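You operate a simulated robot arm through the tools that you are given. There is no shell and no other tool.

You are at the controls of a simulated robot arm. One attempt, no reset.

Task
Pump the card's amount into the jug and fill the gearbox to its line.
Fine: stop at the jug's mark for that amount; slacken the breather screw before you pour, tighten it after; jug back under the spout. Set down upright: oil jug.

It is judged by the outcome, as a careful person would: the job done as asked, and still so three seconds after it is handed in. It fails if anything else is knocked over, pushed out of place, dropped, spilled or broken.

Robot
A 7-joint arm with a two-finger parallel gripper, fixed in place. Base frame: the origin is on the floor under the middle of its stand, x ahead of it, y to its left, z up; the work surface is at about z = 86. Units: cm, degrees, N and s.
It reaches about 96.4 cm from its shoulder. Its first joint turns from -166.0 to 166.0 degrees. Payload 1.57 kg.
The tool frame sits at the grasp point between the pads (the TCP): z along the fingers, y along the line on which they close. The tips reach 3 cm beyond it. The gripper opens to 11 cm. The fingers are 2.4 cm wide and 1.2 cm thick; the gripper's body (4.8 by 11.2 cm) begins 7.8 cm behind the TCP.
Orientation is that of the tool frame in the base frame, as a unit quaternion [w, x, y, z]. With the fingers straight down and closing along the base's y, the tool's x points along the base's -x, its y along +y and its z along -z.

Tools
- The arm moves only by the tool move_arm. Its argument "commands" is a list of rows, each a list of 7 numbers: the shift along the tool's x, y, z in cm, then the turn, a rotation vector about the tool's x, y, z in degrees, then the gripper command, from -1 (shut) to 1 (fully open), values between in proportion. In form: [[x, y, z, ax, ay, az, hand], ...]. A call has 1 to 20 rows; each row shifts and turns the commanded pose from where the row before left it, along the tool's axes as they then stand. Each row takes 0.2 s and may step no farther than 5 cm and 8.6 degrees from the row before; otherwise, or with a gripper value out of range, the whole call is refused. A pose out of reach is approached as far as the arm can. The call stops where the force on the tool passes 40 N (or 10 N more than at its start, if that is more) or the arm is blocked; 0.2 s more then pass. Each finger travels about 10.8 cm/s and halts on what it meets, pressing with about 33 N; the grip force reading is that of the motor and also rises with nothing between the fingers. The clock runs only during rows and for 0.2 s after the last one: add rows that do not move to give the fingers time. It gives the time, the measured TCP pose, the force on the tool (base axes), the opening and the grip force at its end, in the units of the frame above (readings bear some noise), with the torque about the TCP (base axes, N m) and any sound that the robot's microphone picked up.
- Cameras (640 x 400 px; columns grow to the right, rows downward): "scene" is fixed at [5.03, 64.96, 166.92]; the picture's right is [-0.48, -0.88, 0.00], its down [-0.60, 0.33, -0.73] and it looks along [0.64, -0.35, -0.68] (base axes); focal length 240 px, centre (320, 200). "wrist" rides on the gripper at [7, 1.6, -14.1] in the tool frame; the picture's right is [-0.23, 0.97, 0.00], its down [-0.85, -0.20, -0.48] and it looks along [-0.47, -0.11, 0.88] (tool axes); focal length 222 px, centre (320, 200). There is no depth. A picture from a camera that has moved, and an enlarged one, comes with that camera's place and axes in the base frame and with its lens.
- get_image(camera): a new picture of that camera. It takes no simulated time.
- slide_trunk(by): slides the trunk up (or, below 0, down) by that many cm; the arm rides with it, the base frame stays. It gives what a move gives, with no picture.
- close_up(camera, box): a new picture of the part [left, top, right, bottom] of that camera's present view, enlarged. It takes no simulated time.
- finish_job(): hands the job in; it is judged then, once.

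Places have to be worked out from the pictures, the camera data and where the tool is seen. Open the gripper and draw the arm clear of the work before you hand the job in, unless the task says otherwise.

The tools are called after "Emit:" as name(argument=value, ...) on one line, values as JSON. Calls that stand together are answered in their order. move_arm: Moves the arm, as the interface text tells. Its arguments: {"type":"object","properties":{"commands":{"type":"array","items":{"type":"array","items":{"type":"number"}}}},"required":["commands"]} The other tools are called the same way: slide_trunk (by) moves the trunk up or down; get_image (camera) takes a picture; close_up (camera, box) takes an enlarged picture of a part of a camera's view; finish_job () hands the job in.

At the start:

```text
time: 0.0
position: [48.14, 31.79, 140.99]
orientation: [-0.005, -0.001, 1.0, 0.007]
wrist_force: [-44.5, 60.7, -36.2]
moment: [-1.39, -1.38, -0.59]
width: 3.06
grasp_force: 0.0
trunk travel left (down, up): [-45.0, 16.0]
```

scene: 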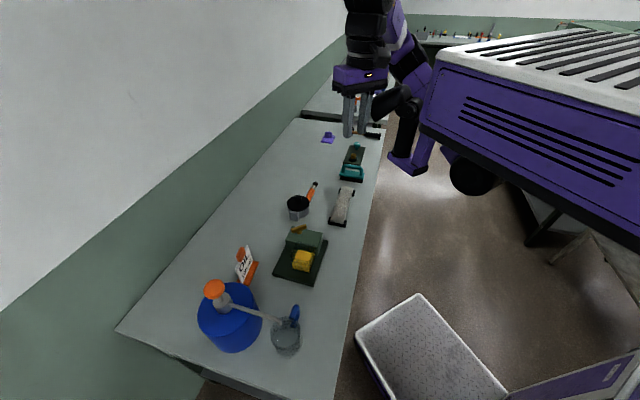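
wrist: 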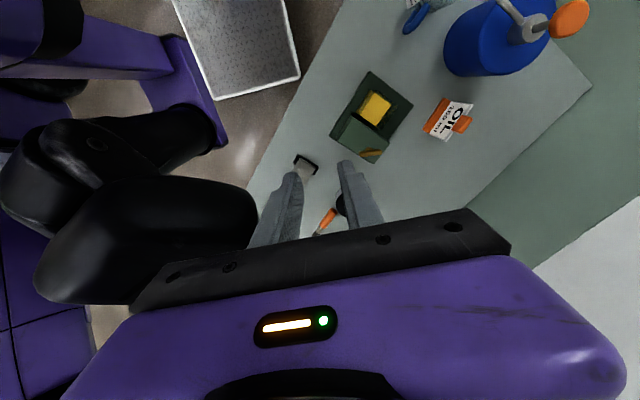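

I'll start by looking closely at the bench: the card, the drum with its pump, the jug, and the gearbox.

Emit:
close_up(camera="scene", box=[180, 230, 340, 370])

Emit:
close_up(camera="scene", box=[260, 120, 400, 290])

Emit:
close_up(camera="wrist", box=[320, 0, 600, 180])

Emit:
close_up(camera="scene", box=[225, 235, 275, 295])

```text
2.86 times, centred on (260, 300) of scene
camera zoom: at [5.03, 64.96, 166.92], right [-0.48, -0.88, 0.0], down [-0.6, 0.33, -0.73], along [0.64, -0.35, -0.68], focal length 686 px, centre (491, -86)
```

zoom: 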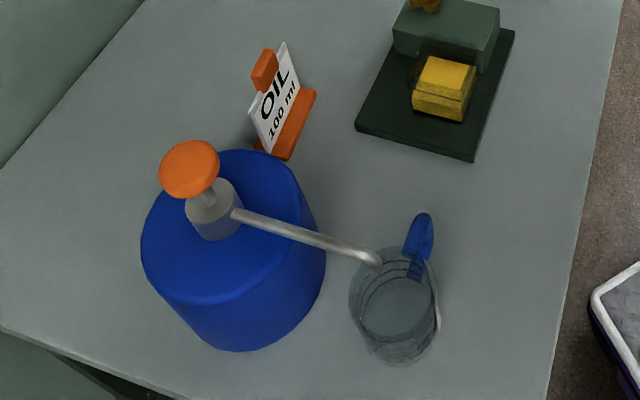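

```text
2.35 times, centred on (330, 205) of scene
camera zoom: at [5.03, 64.96, 166.92], right [-0.48, -0.88, 0.0], down [-0.6, 0.33, -0.73], along [0.64, -0.35, -0.68], focal length 565 px, centre (296, 188)
```

zoom: 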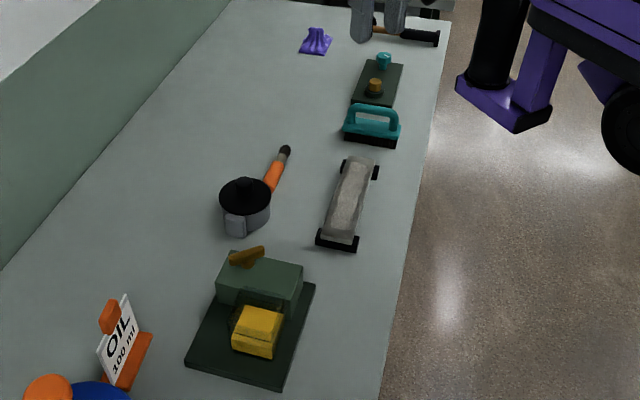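

```text
2.22 times, centred on (460, 90) of wrist
camera zoom: at [41.42, 33.19, 155.23], right [0.22, 0.97, 0.01], down [0.86, -0.2, 0.47], along [0.46, -0.09, -0.88], focal length 494 px, centre (9, 444)
```

zoom: 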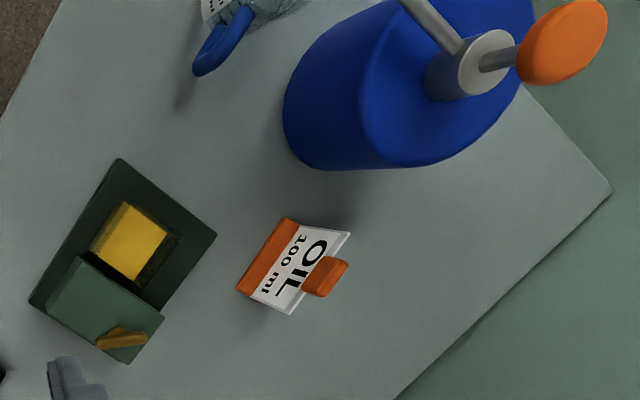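

```text
6.67 times, centred on (250, 265) of scene
camera zoom: at [5.03, 64.96, 166.92], right [-0.48, -0.88, 0.0], down [-0.6, 0.33, -0.73], along [0.64, -0.35, -0.68], focal length 1600 px, centre (787, -233)
```

zoom: 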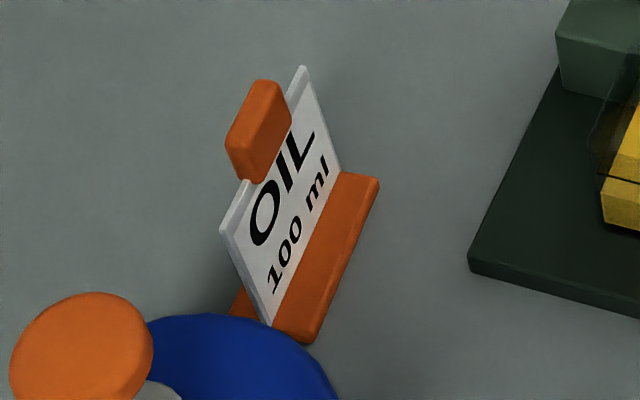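

The card reads "OIL 100 ml". Next I'm zooming in on the gearbox, the jug and the other bench objects to see the parts and marks.

Emit:
close_up(camera="scene", box=[268, 218, 334, 290])

Emit:
close_up(camera="scene", box=[262, 295, 312, 360])

Emit:
close_up(camera="wrist", box=[320, 60, 480, 180])

Emit:
close_up(camera="scene", box=[315, 115, 395, 190])

```text
5.56 times, centred on (301, 254) of scene
camera zoom: at [5.03, 64.96, 166.92], right [-0.48, -0.88, 0.0], down [-0.6, 0.33, -0.73], along [0.64, -0.35, -0.68], focal length 1333 px, centre (426, -100)
```

zoom: 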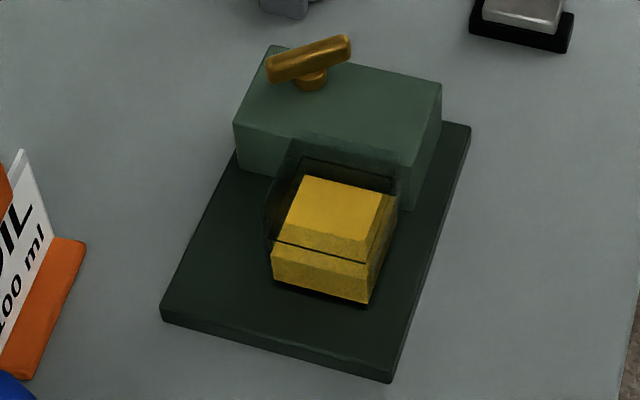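

```text
6.15 times, centred on (287, 328) of scene
camera zoom: at [5.03, 64.96, 166.92], right [-0.48, -0.88, 0.0], down [-0.6, 0.33, -0.73], along [0.64, -0.35, -0.68], focal length 1477 px, centre (523, -585)
```

zoom: 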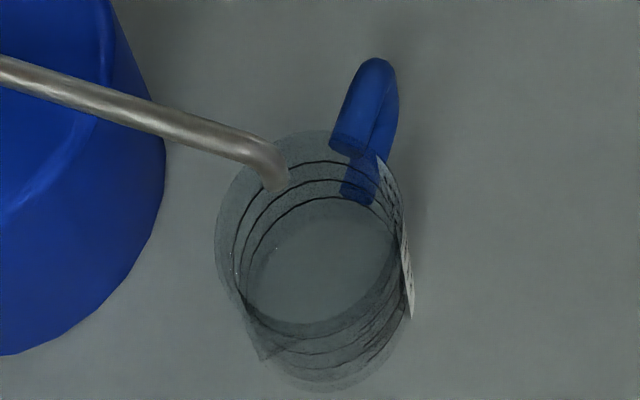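

```text
3.33 times, centred on (400, 120) of wrist
camera zoom: at [41.42, 33.19, 155.23], right [0.22, 0.97, 0.01], down [0.86, -0.2, 0.47], along [0.46, -0.09, -0.88], focal length 740 px, centre (53, 467)
```

zoom: 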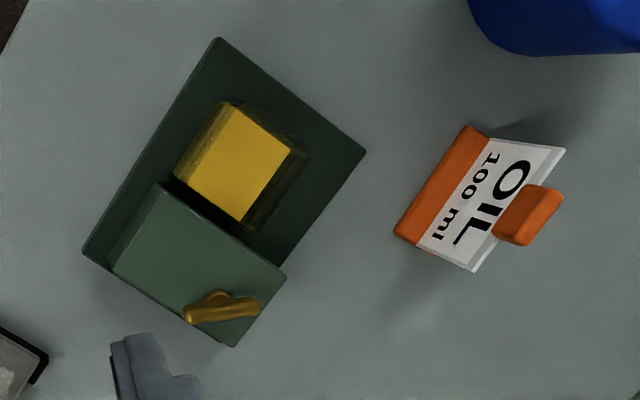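

```text
5.33 times, centred on (355, 152) of scene
camera zoom: at [5.03, 64.96, 166.92], right [-0.48, -0.88, 0.0], down [-0.6, 0.33, -0.73], along [0.64, -0.35, -0.68], focal length 1280 px, centre (133, 453)
```

zoom: 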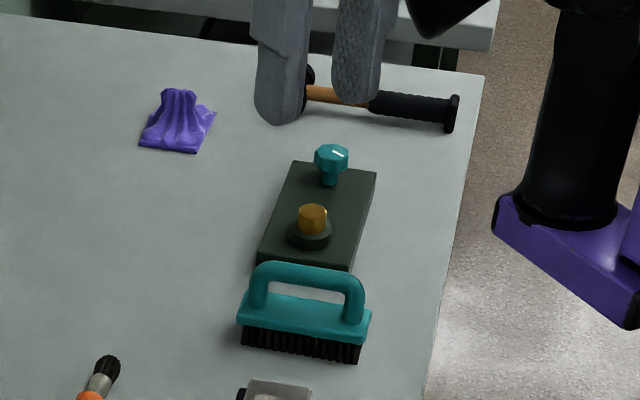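

The gearbox has a green housing with a brass wing breather screw, plus a glass-walled well with a yellow block and a line. I'll bring the wrist camera over it for a better look, watching the force readings as I go.

Emit:
move_arm(commands=[[0, 0, 0, 0, 0, 0, -0.44], [0.5, 2, 2, 0, 0, 0, -0.44], [0.6, 2.3, 3.6, 0, 0, 0, -0.44], [0.6, 2.3, 3.6, 0, 0, 0, -0.44], [0.6, 2.3, 3.6, 0, 0, 0, -0.44], [0.6, 2.3, 3.6, 0, 0, 0, -0.44], [0.6, 2.3, 3.6, 0, 0, 0, -0.44], [0.6, 2.3, 3.6, 0, 0, 0, -0.44], [0.6, 2.0, 2.0, 0, 0, 0, -0.44], [0, 0, 0, 0, 0, 0, -0.44]])

Emit:
get_image(camera="wrist")

Emit:
get_image(camera="scene")

```text
time: 0.8
position: [47.25, 36.14, 136.52]
orientation: [-0.006, 0.001, 1.0, 0.016]
wrist_force: [8.9, 32.8, 45.0]
moment: [-5.18, 1.57, -0.09]
width: 3.08
grasp_force: 0.2
trunk travel left (down, up): [-45.0, 16.0]
stopped in row 4: the force on the tool passed its limit at 100 N (the readings are from after the stop); the commanded pose is now the measured one
```

```text
taken
camera wrist: at [40.54, 37.34, 150.84], right [0.23, 0.97, 0.03], down [0.86, -0.22, 0.46], along [0.45, -0.08, -0.89], focal length 222 px, centre (320, 200)
```

wrist: 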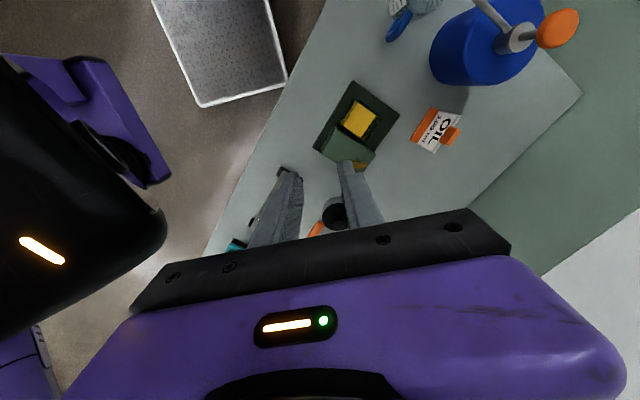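

```text
taken
```

scene: 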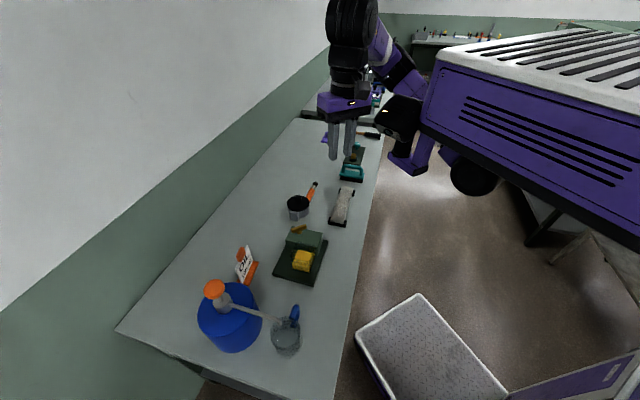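

The move stopped on force in free air, possibly from inertia or the arm touching its own body. I'll hold still and read the force at rest.

Emit:
move_arm(commands=[[0, 0, 0, 0, 0, 0, -0.44], [0, 0, 0, 0, 0, 0, -0.44], [0, 0, 0, 0, 0, 0, -0.44]])

```text
time: 1.3
position: [47.18, 36.07, 136.59]
orientation: [-0.007, 0.001, 1.0, 0.018]
wrist_force: [4.2, 11.8, 39.6]
moment: [-3.33, 1.07, 0.05]
width: 3.09
grasp_force: 0.1
trunk travel left (down, up): [-45.0, 16.0]
stopped in row 2: the force on the tool passed its limit at 67 N (the readings are from after the stop); the commanded pose is now the measured one
```

Emit:
close_up(camera="scene", box=[300, 0, 480, 200])

Emit:
close_up(camera="wrist", box=[0, 0, 320, 400])

```text
2.00 times, centred on (390, 100) of scene
camera zoom: at [5.03, 64.96, 166.92], right [-0.48, -0.88, 0.0], down [-0.6, 0.33, -0.73], along [0.64, -0.35, -0.68], focal length 480 px, centre (180, 400)
```

zoom: 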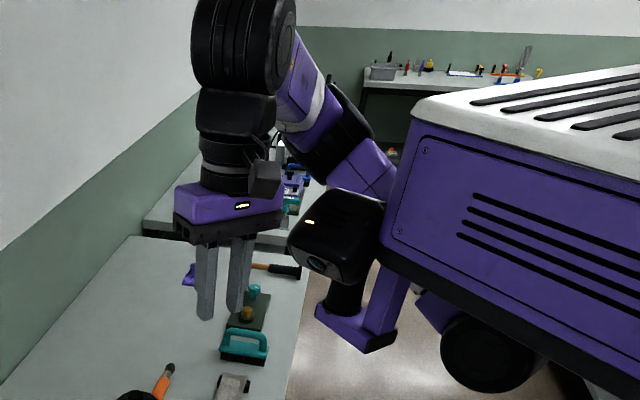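

```text
1.00 times, centred on (160, 200) of wrist (not enlarged: the box is as wide or as high as the picture)
camera zoom: at [40.55, 37.38, 150.93], right [0.23, 0.97, 0.03], down [0.86, -0.22, 0.46], along [0.45, -0.08, -0.89], focal length 222 px, centre (480, 200)
```

zoom: 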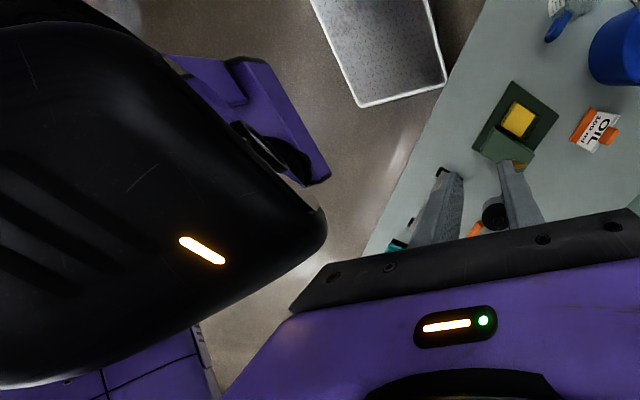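

The black shoulder link's light triangulates to about (43, 29, 146), right beside the gripper body, so the force is most likely self-contact. I'll move gently away from it in +y and slightly up.

Emit:
move_arm(commands=[[0, 0.5, -0.3, 0, 0, 0, -0.44], [0, 0.8, -0.3, 0, 0, 0, -0.44], [0, 1.0, 0, 0, 0, 0, -0.44], [0, 1.0, 0, 0, 0, 0, -0.44]])

```text
time: 2.3
position: [47.25, 39.49, 137.17]
orientation: [-0.006, 0.001, 1.0, 0.014]
wrist_force: [0.0, -0.2, 0.4]
moment: [0.02, -0.02, -0.01]
width: 3.08
grasp_force: 0.0
trunk travel left (down, up): [-45.0, 16.0]
```

The forces are now zero, so it was self-contact. Next I go further out in +y, then down, to view the gearbox.

Emit:
move_arm(commands=[[0, 2, 0, 0, 0, 0, -0.44], [0, 3, 0.5, 0, 0, 0, -0.44], [0, 3, 1, 0, 0, 0, -0.44], [0, 3, 3, 0, 0, 0, -0.44], [0.3, 0, 4, 0, 0, 0, -0.44], [0.5, 0, 4, 0, 0, 0, -0.44], [0.5, 0, 4, 0, 0, 0, -0.44], [0.5, 0, 4, 0, 0, 0, -0.44], [0, 0, 2, 0, 0, 0, -0.44], [0, 0, 0, 0, 0, 0, -0.44]])

Emit:
get_image(camera="wrist")

Emit:
get_image(camera="scene")

```text
time: 4.5
position: [45.63, 51.13, 115.07]
orientation: [-0.006, 0.001, 1.0, 0.015]
wrist_force: [0.4, 0.3, -0.1]
moment: [0.02, 0.01, -0.02]
width: 3.07
grasp_force: 0.0
trunk travel left (down, up): [-45.0, 16.0]
```

```text
taken
camera wrist: at [38.86, 52.36, 129.38], right [0.23, 0.97, 0.03], down [0.86, -0.21, 0.46], along [0.45, -0.08, -0.89], focal length 222 px, centre (320, 200)
```

wrist: 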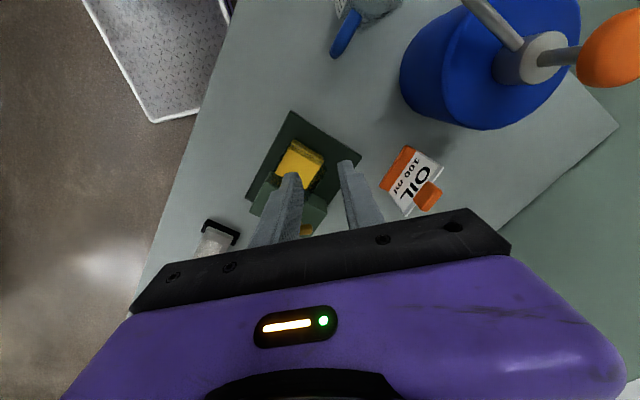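

```text
taken
```

scene: 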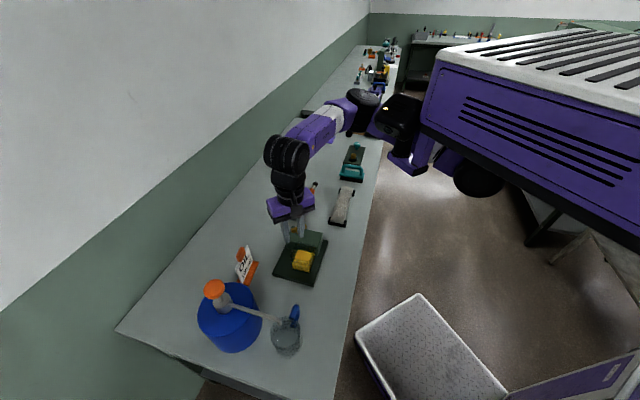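

The gearbox is partly hidden by the fingers. I'll move about 8 cm in +x so it sits higher in the wrist picture, then zoom.

Emit:
move_arm(commands=[[-3, 0, 0, 0, 0, 0, -0.44], [-3, 0, 0, 0, 0, 0, -0.44], [-3, 0, 0, 0, 0, 0, -0.44], [0, 0, 0, 0, 0, 0, -0.44]])

Emit:
get_image(camera="wrist")

Emit:
close_up(camera="wrist", box=[220, 20, 400, 200])

```text
time: 5.5
position: [54.49, 51.15, 115.05]
orientation: [-0.005, 0.0, 1.0, 0.014]
wrist_force: [0.3, 0.0, 0.5]
moment: [0.01, 0.0, 0.01]
width: 3.09
grasp_force: 0.0
trunk travel left (down, up): [-45.0, 16.0]
```

```text
taken
camera wrist: at [47.68, 52.43, 129.38], right [0.23, 0.97, 0.03], down [0.86, -0.21, 0.46], along [0.45, -0.08, -0.89], focal length 222 px, centre (320, 200)
```

wrist: 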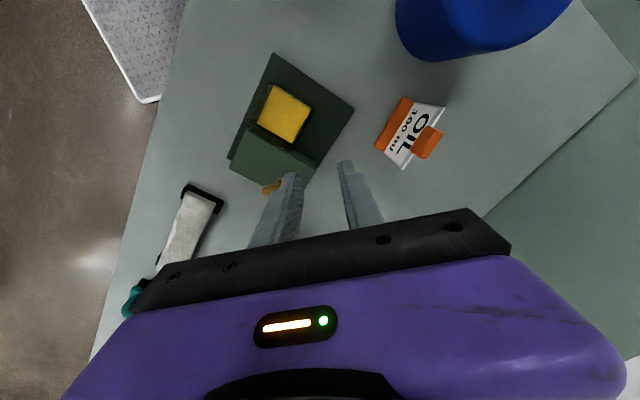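

```text
2.22 times, centred on (310, 110) of wrist
camera zoom: at [47.68, 52.43, 129.38], right [0.23, 0.97, 0.03], down [0.86, -0.21, 0.46], along [0.45, -0.08, -0.89], focal length 494 px, centre (342, 400)
```

zoom: 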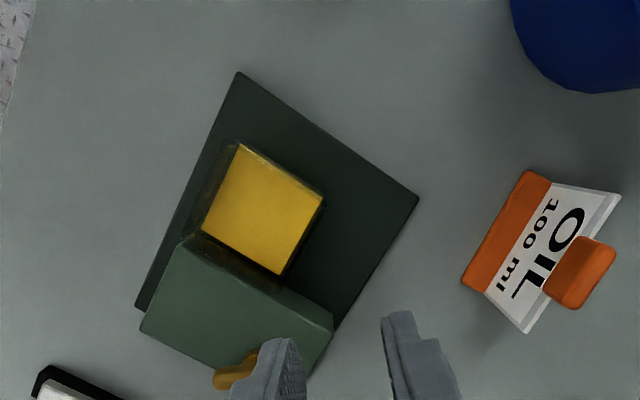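

Close-ups are re-rendered with real detail, so the scene camera is very useful. I'm zooming tightly on the well, the screw and the jug label.

Emit:
close_up(camera="scene", box=[288, 240, 320, 276])

Emit:
close_up(camera="scene", box=[272, 300, 304, 336])

Emit:
close_up(camera="wrist", box=[270, 70, 330, 130])

Emit:
close_up(camera="scene", box=[195, 270, 275, 345])

```text
11.11 times, centred on (304, 258) of scene
camera zoom: at [5.03, 64.96, 166.92], right [-0.48, -0.88, 0.0], down [-0.6, 0.33, -0.73], along [0.64, -0.35, -0.68], focal length 2666 px, centre (498, -444)
```

zoom: 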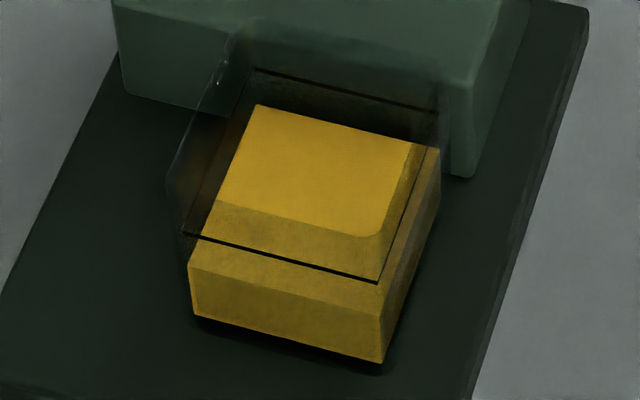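

```text
11.11 times, centred on (288, 318) of scene
camera zoom: at [5.03, 64.96, 166.92], right [-0.48, -0.88, 0.0], down [-0.6, 0.33, -0.73], along [0.64, -0.35, -0.68], focal length 2666 px, centre (676, -1111)
```

zoom: 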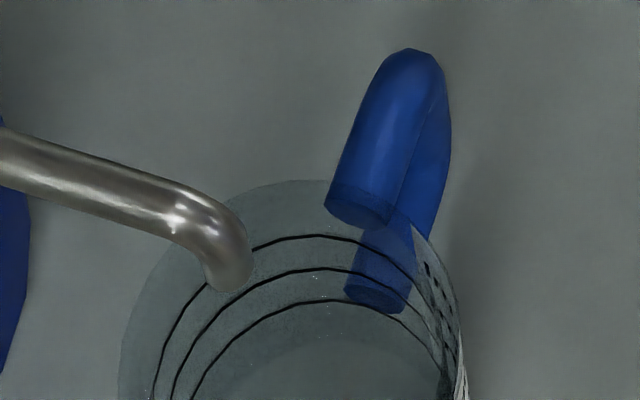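

```text
6.67 times, centred on (300, 100) of wrist
camera zoom: at [47.68, 52.43, 129.38], right [0.23, 0.97, 0.03], down [0.86, -0.21, 0.46], along [0.45, -0.08, -0.89], focal length 1481 px, centre (453, 867)
```

zoom: 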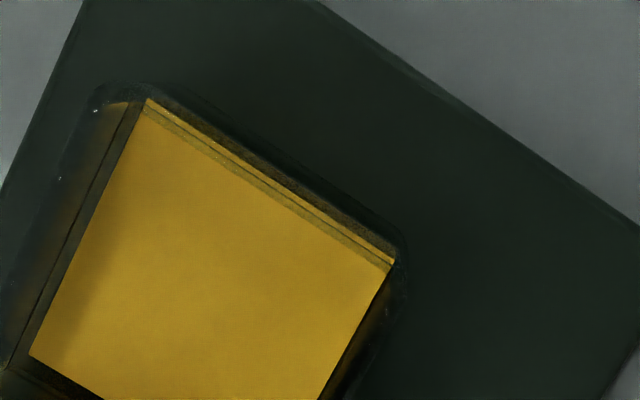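

```text
5.33 times, centred on (235, 308) of scene
camera zoom: at [5.03, 64.96, 166.92], right [-0.48, -0.88, 0.0], down [-0.6, 0.33, -0.73], along [0.64, -0.35, -0.68], focal length 1280 px, centre (773, -373)
```

zoom: 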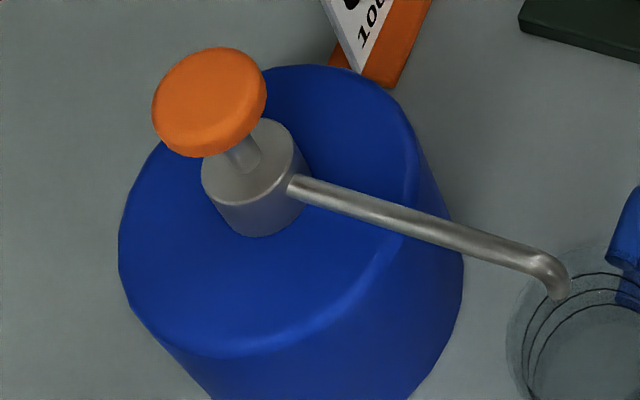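

The well is an open glass box partly filled with yellow oil, with its line above the current level. The jug has three rings and a label facing roughly toward the robot, so I'll move the wrist camera over there and read it.

Emit:
move_arm(commands=[[4.7, -0.3, 0.3, 0, 0, 0, -0.44], [4.7, -0.3, 0.3, 0, 0, 0, -0.44], [4.7, -0.3, 0.3, 0, 0, 0, -0.44], [4.7, -0.3, 0.3, 0, 0, 0, -0.44], [4.7, -0.3, 0.3, 0, 0, 0, -0.44], [4.7, -0.3, 0.3, 0, 0, 0, -0.44], [0, 0, 0, 0, 0, 8, -0.44], [0, 0, 0, 0, 0, 8, -0.44], [0, 0, 0, 0, 0, 8, -0.44], [0, 0, 0, 0, 0, 8, -0.44], [0, 0, 0, 0, 0, 8, -0.44], [0, 0, 0, 0, 0, 8, -0.44]])

Emit:
get_image(camera="wrist")

Emit:
get_image(camera="scene")

```text
time: 7.0
position: [34.29, 49.09, 112.94]
orientation: [-0.007, 0.107, 0.994, 0.012]
wrist_force: [0.5, -0.5, -0.1]
moment: [0.04, -0.01, 0.0]
width: 3.1
grasp_force: 0.0
trunk travel left (down, up): [-45.0, 16.0]
stopped in row 7: the arm was blocked; the commanded pose is now the measured one
```

```text
taken
camera wrist: at [28.0, 51.83, 127.27], right [0.43, 0.9, 0.02], down [0.8, -0.39, 0.46], along [0.42, -0.18, -0.89], focal length 222 px, centre (320, 200)
```

wrist: 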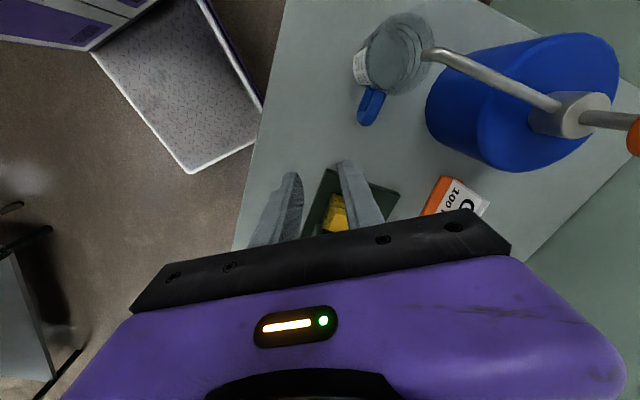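

```text
taken
```

scene: 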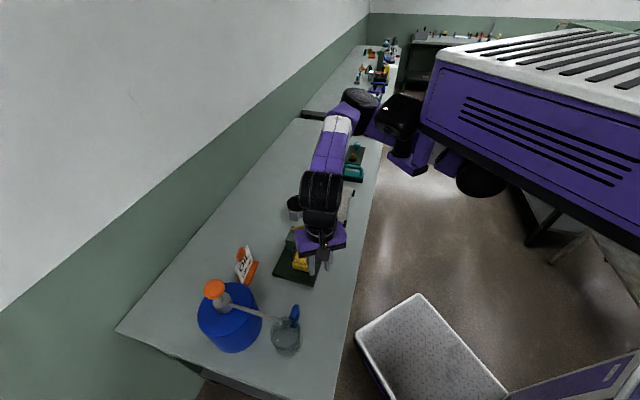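

The arm reported "blocked" partway, likely at a joint limit. The jug and its label are now visible from here, so I'll zoom in and read it.

Emit:
close_up(camera="wrist", box=[340, 0, 440, 130])

Emit:
close_up(camera="wrist", box=[345, 30, 385, 100])

Emit:
close_up(camera="scene", box=[300, 70, 480, 270])

```text
3.08 times, centred on (390, 65) of wrist
camera zoom: at [28.0, 51.83, 127.27], right [0.43, 0.9, 0.02], down [0.8, -0.39, 0.46], along [0.42, -0.18, -0.89], focal length 684 px, centre (105, 615)
```

zoom: 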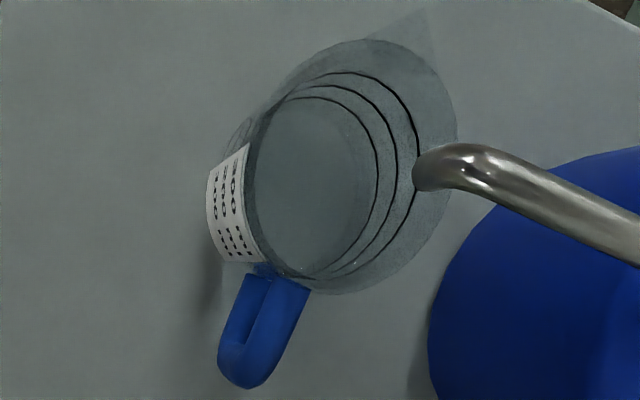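

```text
5.71 times, centred on (365, 65) of wrist
camera zoom: at [28.0, 51.83, 127.27], right [0.43, 0.9, 0.02], down [0.8, -0.39, 0.46], along [0.42, -0.18, -0.89], focal length 1269 px, centre (63, 971)
```

zoom: 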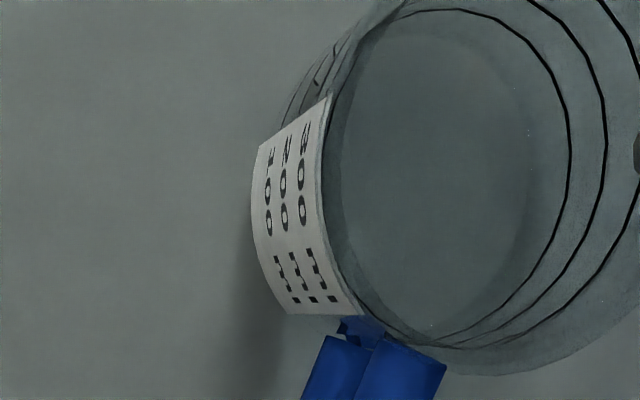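

```text
2.00 times, centred on (390, 170) of scene
camera zoom: at [5.03, 64.96, 166.92], right [-0.48, -0.88, 0.0], down [-0.6, 0.33, -0.73], along [0.64, -0.35, -0.68], focal length 480 px, centre (180, 260)
```

zoom: 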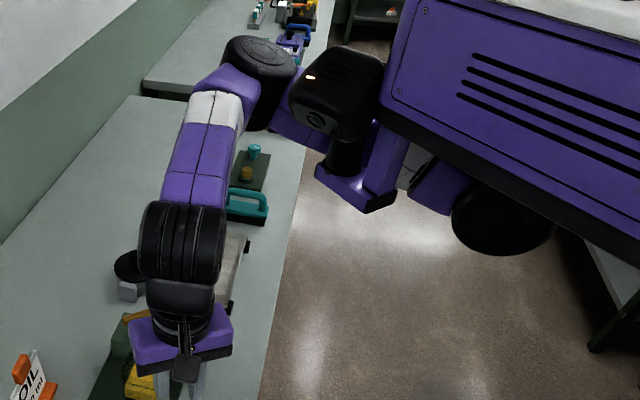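

The label reads 100 / 200 / 300 ml from the lowest ring up, so the card's 100 ml is the lowest ring. The blockage looks like the elbow folding too tightly, because the shoulder is close above the work. I'll raise the trunk for more room.

Emit:
slide_trunk(by=14)

Emit:
get_image(camera="scene")

```text
time: 8.7
position: [34.22, 49.1, 127.02]
orientation: [-0.006, 0.107, 0.994, 0.011]
wrist_force: [0.4, 0.2, 0.7]
moment: [-0.02, -0.01, 0.0]
width: 3.07
grasp_force: 0.1
trunk travel left (down, up): [-59.0, 2.0]
```

```text
taken
```

scene: 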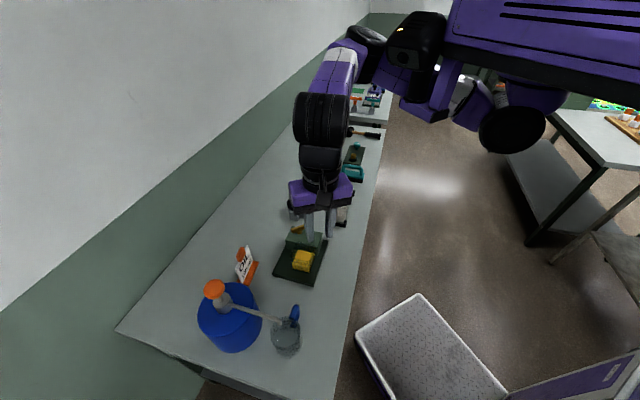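

There's more room now. I place the breather's T-bar at about (60.8, 43.6, 97), lying along y, so I'll move over it and yaw the tool so the fingers can close across the bar.

Emit:
move_arm(commands=[[-3.9, 0, 0, 0, 0, 0, -0.44], [-3.9, 0, 0, 0, 0, 0, -0.44], [-3.9, 0, 0, 0, 0, 0, -0.44], [-3.9, 0, 0, 0, 0, 0, -0.44], [-3.9, 0, 0, 0, 0, 0, -0.44], [-3.9, 0, 0, 0, 0, 0, -0.44], [-3.8, 0.1, 0, 0, 0, 0, -0.44], [0, 0, 0, 0, 0, 8, -0.44], [0, 0, 0, 0, 0, 8, -0.44], [0, 0, 0, 0, 0, 8, -0.44], [0, 0, 0, 0, 0, 8, -0.44], [0, 0, 0, 0, 0, 8, -0.44], [0, 0, 0, 0, 0, 8, -0.44], [0, 0, 0, 0, 0, 8, -0.44], [0, 0, 0, 0, 0, 8, -0.44], [0, 0, 0, 0, 0, 8, -0.44], [0, 0, 0, 0, 0, 8, -0.44], [0, 0, 0, 0, 0, 0, -0.44]])

Emit:
get_image(camera="wrist")

Emit:
get_image(camera="scene")

```text
time: 12.5
position: [60.85, 43.47, 126.61]
orientation: [-0.013, 0.722, 0.692, 0.005]
wrist_force: [0.5, -0.8, -0.6]
moment: [0.02, 0.0, -0.01]
width: 3.08
grasp_force: 0.1
trunk travel left (down, up): [-59.0, 2.0]
```

```text
taken
camera wrist: at [62.9, 50.0, 140.87], right [0.96, -0.27, -0.02], down [-0.23, -0.86, 0.46], along [-0.14, -0.44, -0.89], focal length 222 px, centre (320, 200)
```

wrist: 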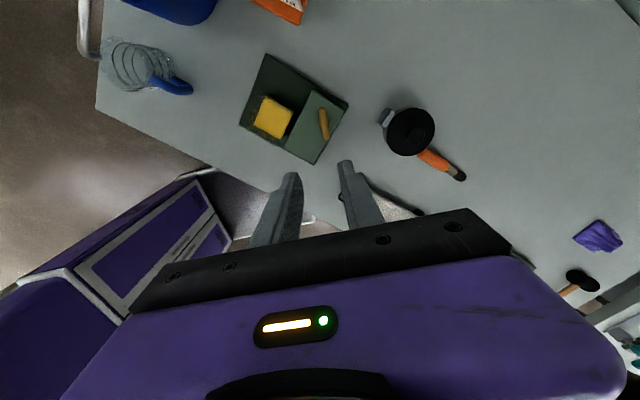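

```text
taken
```

scene: 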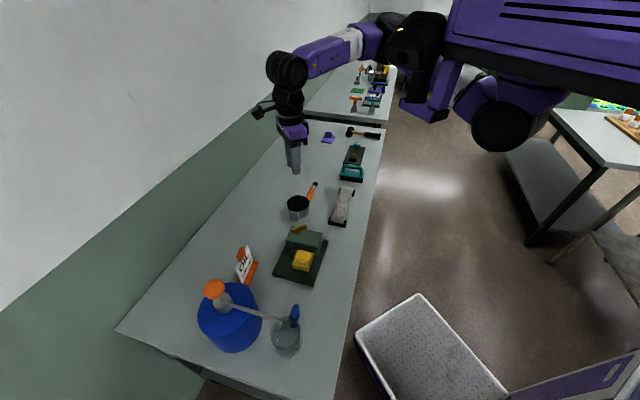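

Yaw to about 92° works with no trouble. Now a zoom on the gearbox from this side to pin down the screw and heights.

Emit:
close_up(camera="wrist", box=[230, 45, 360, 170])

Emit:
close_up(camera="wrist", box=[90, 30, 200, 110])

```text
3.20 times, centred on (295, 108) of wrist
camera zoom: at [62.9, 50.0, 140.87], right [0.96, -0.27, -0.02], down [-0.23, -0.86, 0.46], along [-0.14, -0.44, -0.89], focal length 711 px, centre (400, 496)
```

zoom: 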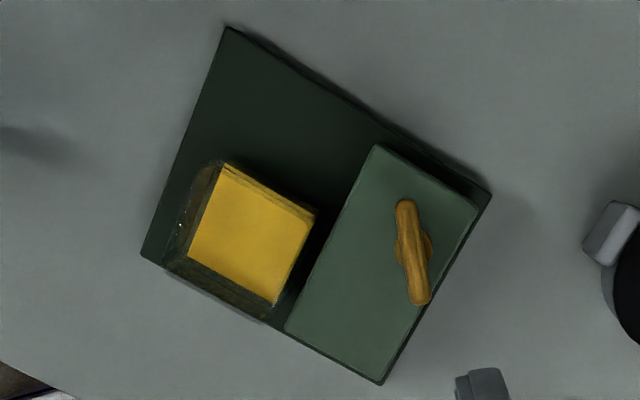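

```text
5.00 times, centred on (145, 70) of wrist
camera zoom: at [62.9, 50.0, 140.87], right [0.96, -0.27, -0.02], down [-0.23, -0.86, 0.46], along [-0.14, -0.44, -0.89], focal length 1111 px, centre (1195, 850)
```

zoom: 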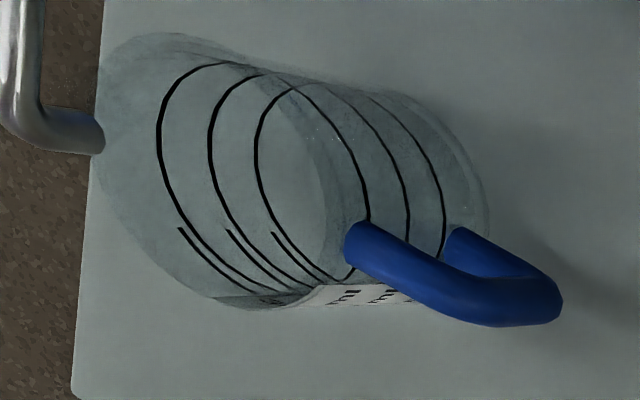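

Emit:
close_up(camera="scene", box=[286, 220, 314, 240])

Emit:
close_up(camera="wrist", box=[305, 95, 345, 150])

```text
16.00 times, centred on (300, 230) of scene
camera zoom: at [5.03, 64.96, 166.92], right [-0.48, -0.88, 0.0], down [-0.6, 0.33, -0.73], along [0.64, -0.35, -0.68], focal length 3839 px, centre (640, -280)
```

zoom: 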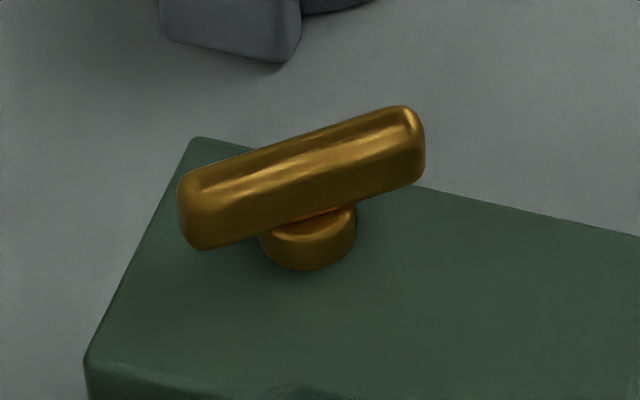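

```text
7.27 times, centred on (325, 122) of wrist
camera zoom: at [62.9, 50.0, 140.87], right [0.96, -0.27, -0.02], down [-0.23, -0.86, 0.46], along [-0.14, -0.44, -0.89], focal length 1615 px, centre (284, 764)
```

zoom: 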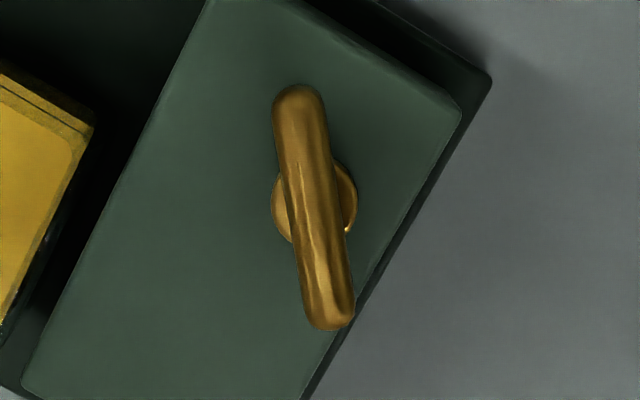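

The T-bar is about 1.3 cm wide with a roughly 2.3 cm collar under it, and its top is near z = 97. I'll square the tool up, open to 5 cm and descend to hover above it.

Emit:
move_arm(commands=[[0.25, 0.25, 0, -0.68, -1.45, 2.3, -0.09], [0, 0, 4, 0, 0, 0, -0.09], [0, 0, 4, 0, 0, 0, -0.09], [0, 0, 4, 0, 0, 0, -0.09], [0, 0, 4, 0, 0, 0, -0.09], [0, 0, 4, 0, 0, 0, -0.09], [0, 0, 2.5, 0, 0, 0, -0.09], [0, 0, 0, 0, 0, 0, -0.09]])

Emit:
get_image(camera="wrist")

Emit:
close_up(camera="scene", box=[268, 195, 334, 265])

```text
time: 14.3
position: [61.06, 43.68, 103.93]
orientation: [0.001, 0.734, 0.679, 0.0]
wrist_force: [0.5, 0.3, 0.0]
moment: [0.03, -0.01, 0.0]
width: 5.01
grasp_force: 0.1
trunk travel left (down, up): [-59.0, 2.0]
```

```text
taken
camera wrist: at [63.28, 50.49, 118.16], right [0.95, -0.3, 0.0], down [-0.27, -0.84, 0.48], along [-0.14, -0.46, -0.88], focal length 222 px, centre (320, 200)
```

wrist: 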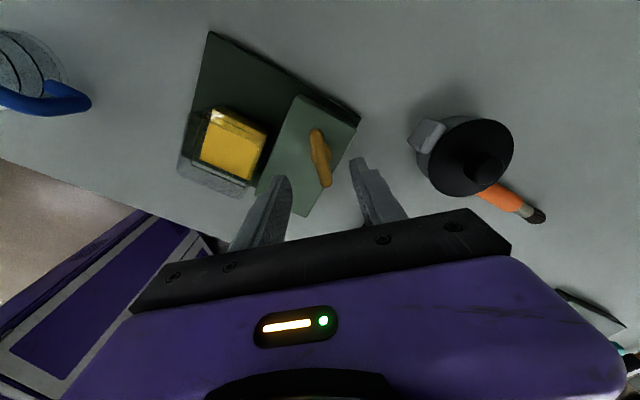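

```text
5.71 times, centred on (301, 230) of scene
camera zoom: at [5.03, 64.96, 166.92], right [-0.48, -0.88, 0.0], down [-0.6, 0.33, -0.73], along [0.64, -0.35, -0.68], focal length 1371 px, centre (429, 29)
```

zoom: 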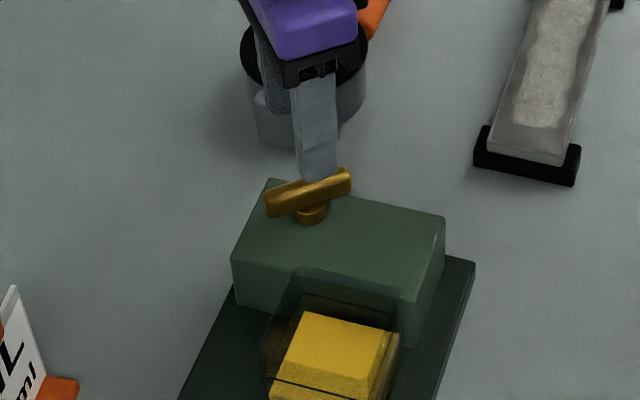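

Emit:
close_up(camera="wrist", box=[270, 110, 380, 220])

```text
3.64 times, centred on (325, 165) of wrist
camera zoom: at [63.28, 50.49, 118.16], right [0.95, -0.3, 0.0], down [-0.27, -0.84, 0.48], along [-0.14, -0.46, -0.88], focal length 808 px, centre (302, 327)
```

zoom: 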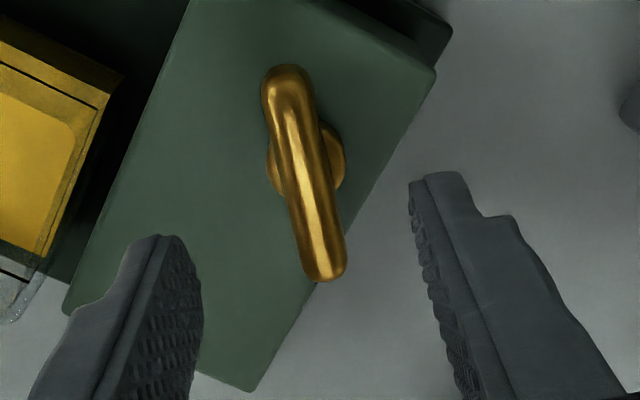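

The bar centre works out to about (61.4, 43.85), so I shift slightly, descend to TCP z of about 98.6 so the tips sit just above the collar, and close on the bar.

Emit:
move_arm(commands=[[0.17, 0.29, 2, 0, 0, 0, -0.09], [0, 0, 1.8, 0, 0, 0, -0.09], [0, 0, 1.5, 0, 0, 0, -0.09], [0, 0, 0, 0, 0, 0, -0.09]])

Emit:
close_up(camera="wrist", box=[250, 110, 390, 250])

Emit:
close_up(camera="scene", box=[278, 205, 324, 250])

```text
time: 15.3
position: [61.47, 43.97, 98.8]
orientation: [0.001, 0.734, 0.679, -0.001]
wrist_force: [0.7, -0.5, 0.8]
moment: [-0.01, 0.01, -0.01]
width: 5.01
grasp_force: 0.1
trunk travel left (down, up): [-59.0, 2.0]
```

```text
2.86 times, centred on (320, 180) of wrist
camera zoom: at [63.62, 50.7, 112.98], right [0.95, -0.3, 0.0], down [-0.27, -0.84, 0.48], along [-0.14, -0.46, -0.88], focal length 635 px, centre (320, 257)
```

zoom: 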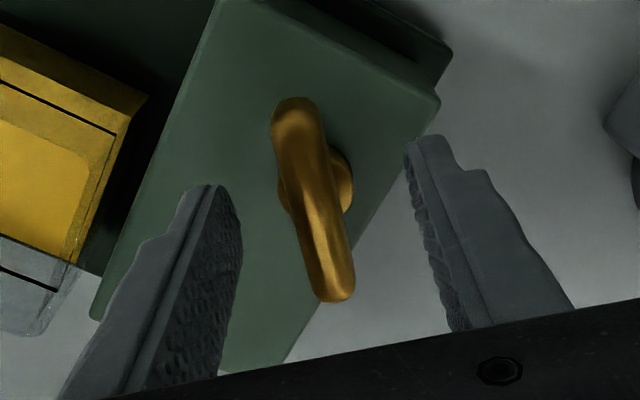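

```text
8.89 times, centred on (301, 228) of scene
camera zoom: at [5.03, 64.96, 166.92], right [-0.48, -0.88, 0.0], down [-0.6, 0.33, -0.73], along [0.64, -0.35, -0.68], focal length 2133 px, centre (489, -44)
```

zoom: 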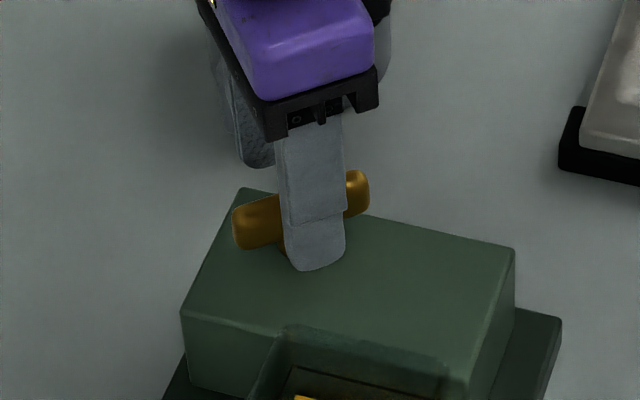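

The fingers straddle the bar nicely. Closing on it now.

Emit:
move_arm(commands=[[0, 0, 0, 0, 0, 0, -0.5], [0, 0, 0, 0, 0, 0, -1], [0, 0, 0, 0, 0, 0, -1], [0, 0, 0, 0, 0, 0, -1]])

Emit:
close_up(camera="wrist", box=[250, 110, 390, 250])

```text
time: 16.3
position: [61.29, 43.88, 98.8]
orientation: [-0.001, 0.734, 0.679, -0.001]
wrist_force: [-13.7, -1.2, -0.1]
moment: [-0.06, 0.36, -0.04]
width: 1.38
grasp_force: 30.2
trunk travel left (down, up): [-59.0, 2.0]
```

```text
2.86 times, centred on (320, 180) of wrist
camera zoom: at [63.43, 50.72, 112.98], right [0.95, -0.3, 0.0], down [-0.26, -0.84, 0.48], along [-0.15, -0.46, -0.88], focal length 635 px, centre (320, 257)
```

zoom: 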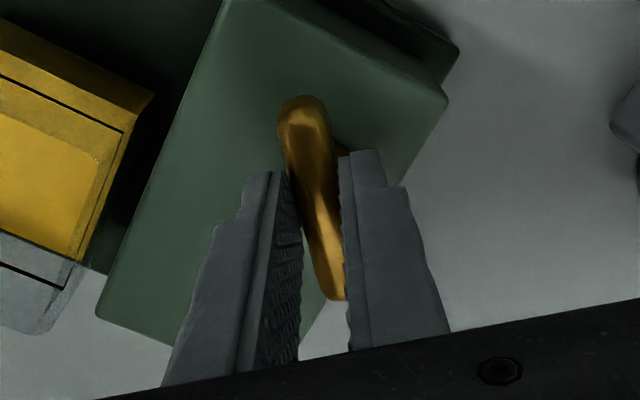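

I'm gripped on the bar at width 1.38 with a small side load. I'll relieve that load, then start turning counter-clockwise seen from above, which is negative about tool z, while watching the torque.

Emit:
move_arm(commands=[[0, -0.3, 0, 0, 0, 0, -1], [0, 0, 0, 0, 0, 0, -1], [0, 0, 0, 0, 0, -5, -1], [0, 0, 0, 0, 0, -5, -1], [0, 0, 0, 0, 0, -5, -1], [0, 0, 0, 0, 0, 0, -1]])

Emit:
close_up(camera="wrist", box=[250, 110, 390, 250])

Emit:
close_up(camera="scene", box=[278, 205, 324, 250])

```text
time: 17.7
position: [61.09, 43.77, 98.8]
orientation: [0.001, 0.639, 0.769, 0.001]
wrist_force: [-8.6, 2.0, 2.3]
moment: [0.89, 0.4, -0.04]
width: 1.4
grasp_force: 30.5
trunk travel left (down, up): [-59.0, 2.0]
```

```text
2.86 times, centred on (320, 180) of wrist
camera zoom: at [61.45, 51.02, 112.99], right [1.0, -0.04, 0.0], down [-0.04, -0.88, 0.48], along [-0.02, -0.48, -0.88], focal length 635 px, centre (320, 257)
```

zoom: 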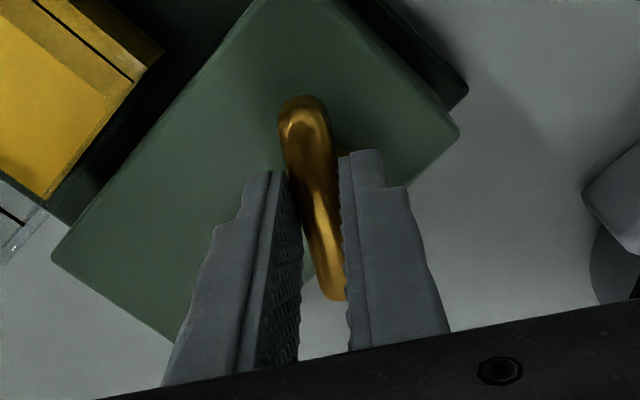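

```text
8.89 times, centred on (301, 228) of scene
camera zoom: at [5.03, 64.96, 166.92], right [-0.48, -0.88, 0.0], down [-0.6, 0.33, -0.73], along [0.64, -0.35, -0.68], focal length 2133 px, centre (489, -44)
```

zoom: 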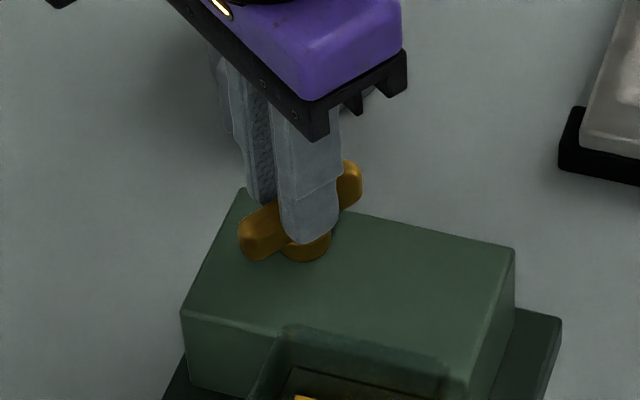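

The bar turns freely with the gripper and the gearbox hasn't moved. I'll keep slackening, relieving the small side load as I go.

Emit:
move_arm(commands=[[0, -0.15, 0, 0, 0, -8, -1], [0, 0, 0, 0, 0, -8, -1], [0, 0, 0, 0, 0, -8, -1], [0, 0, 0, 0, 0, -8, -1], [0, 0, 0, 0, 0, -8, -1], [0, 0, 0, 0, 0, -8, -1], [0, 0, 0, 0, 0, -8, -1], [0, 0, 0, 0, 0, -8, -1], [0, 0, 0, 0, 0, 0, -1]])

Emit:
close_up(camera="scene", box=[268, 195, 334, 265])

```text
time: 19.7
position: [60.83, 43.61, 98.71]
orientation: [0.0, 0.135, 0.991, -0.003]
wrist_force: [-16.5, -23.2, 16.9]
moment: [-0.57, 0.27, -0.04]
width: 1.39
grasp_force: 30.8
trunk travel left (down, up): [-59.0, 2.0]
```

```text
5.71 times, centred on (301, 230) of scene
camera zoom: at [5.03, 64.96, 166.92], right [-0.48, -0.88, 0.0], down [-0.6, 0.33, -0.73], along [0.64, -0.35, -0.68], focal length 1371 px, centre (429, 29)
```

zoom: 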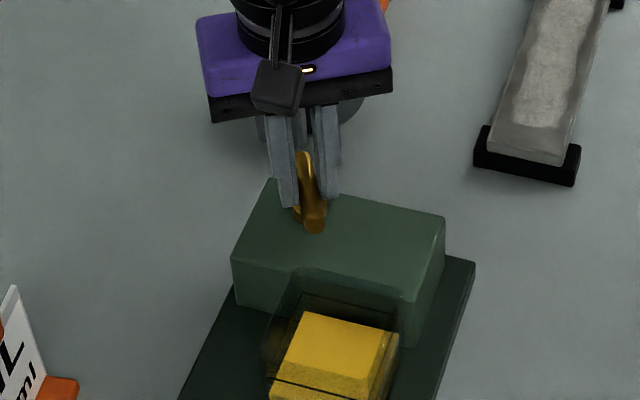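

It's turned about 79° with no stop yet. I'll relieve the side load and turn further, watching for an end stop.

Emit:
move_arm(commands=[[0.11, -0.3, -0.12, 0, 0, 0, -1], [0, 0, 0, 0, 0, -6, -1], [0, 0, 0, 0, 0, -6, -1], [0, 0, 0, 0, 0, -6, -1], [0, 0, 0, 0, 0, -6, -1], [0, 0, 0, 0, 0, 0, -1]])

Emit:
close_up(camera="scene", box=[278, 205, 324, 250])

```text
time: 21.1
position: [60.91, 43.47, 98.86]
orientation: [0.001, -0.074, 0.997, 0.0]
wrist_force: [1.6, -5.7, -17.7]
moment: [0.06, -0.75, -0.02]
width: 1.4
grasp_force: 30.6
trunk travel left (down, up): [-59.0, 2.0]
```

```text
8.89 times, centred on (301, 228) of scene
camera zoom: at [5.03, 64.96, 166.92], right [-0.48, -0.88, 0.0], down [-0.6, 0.33, -0.73], along [0.64, -0.35, -0.68], focal length 2133 px, centre (489, -44)
```

zoom: 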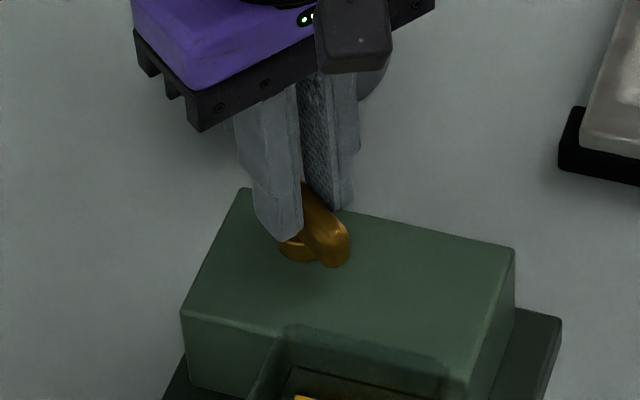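

No stop and the torque is still light at about 103°. I'll carry on to roughly half a turn so it's clearly slack.

Emit:
move_arm(commands=[[0, -0.1, 0.07, 0, 0, 0, -1], [0, 0, 0, 0, 0, -6, -1], [0, 0, 0, 0, 0, -6, -1], [0, 0, 0, 0, 0, -6, -1], [0, 0, 0, 0, 0, -6, -1], [0, 0, 0, 0, 0, -6, -1], [0, 0, 0, 0, 0, -6, -1], [0, 0, 0, 0, 0, 0, -1]])

```text
time: 22.9
position: [60.96, 43.31, 98.91]
orientation: [0.0, -0.379, 0.925, -0.003]
wrist_force: [9.8, -18.7, -10.3]
moment: [-0.25, 0.02, -0.07]
width: 1.38
grasp_force: 30.3
trunk travel left (down, up): [-59.0, 2.0]
```

Emit:
move_arm(commands=[[0.08, -0.2, 0.05, 0, 0, 0, -1], [0, 0, 0, 0, 0, -6, -1], [0, 0, 0, 0, 0, -6, -1], [0, 0, 0, 0, 0, -6, -1], [0, 0, 0, 0, 0, -6, -1], [0, 0, 0, 0, 0, -6, -1], [0, 0, 0, 0, 0, -6, -1], [0, 0, 0, 0, 0, 0, -1]])

Emit:
close_up(camera="scene", box=[278, 205, 324, 250])

```text
time: 24.7
position: [61.1, 43.06, 98.82]
orientation: [0.001, -0.646, 0.763, -0.002]
wrist_force: [24.9, -5.6, 4.6]
moment: [-0.07, -0.55, -0.62]
width: 2.07
grasp_force: 34.4
trunk travel left (down, up): [-59.0, 2.0]
```

```text
8.89 times, centred on (301, 228) of scene
camera zoom: at [5.03, 64.96, 166.92], right [-0.48, -0.88, 0.0], down [-0.6, 0.33, -0.73], along [0.64, -0.35, -0.68], focal length 2133 px, centre (489, -44)
```

zoom: 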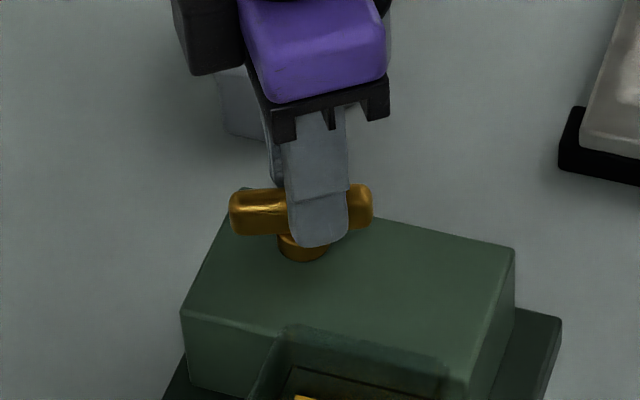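

The jaws spread and the torque jumped, so the screw reached its slack-end stop. I'll back off the over-rotation a little to realign with the bar, then release and rise.

Emit:
move_arm(commands=[[0, 0, 0, 0, 0, 4, -1], [0, 0, 0, 0, 0, 4, -1], [0, 0, 0, 0, 0, 4, -1], [0, 0, 0, 0, 0, 0, -1]])

```text
time: 25.7
position: [60.96, 43.21, 98.76]
orientation: [0.002, -0.562, 0.827, -0.002]
wrist_force: [29.2, -2.0, 6.2]
moment: [-0.03, -0.38, -0.59]
width: 1.45
grasp_force: 30.2
trunk travel left (down, up): [-59.0, 2.0]
```

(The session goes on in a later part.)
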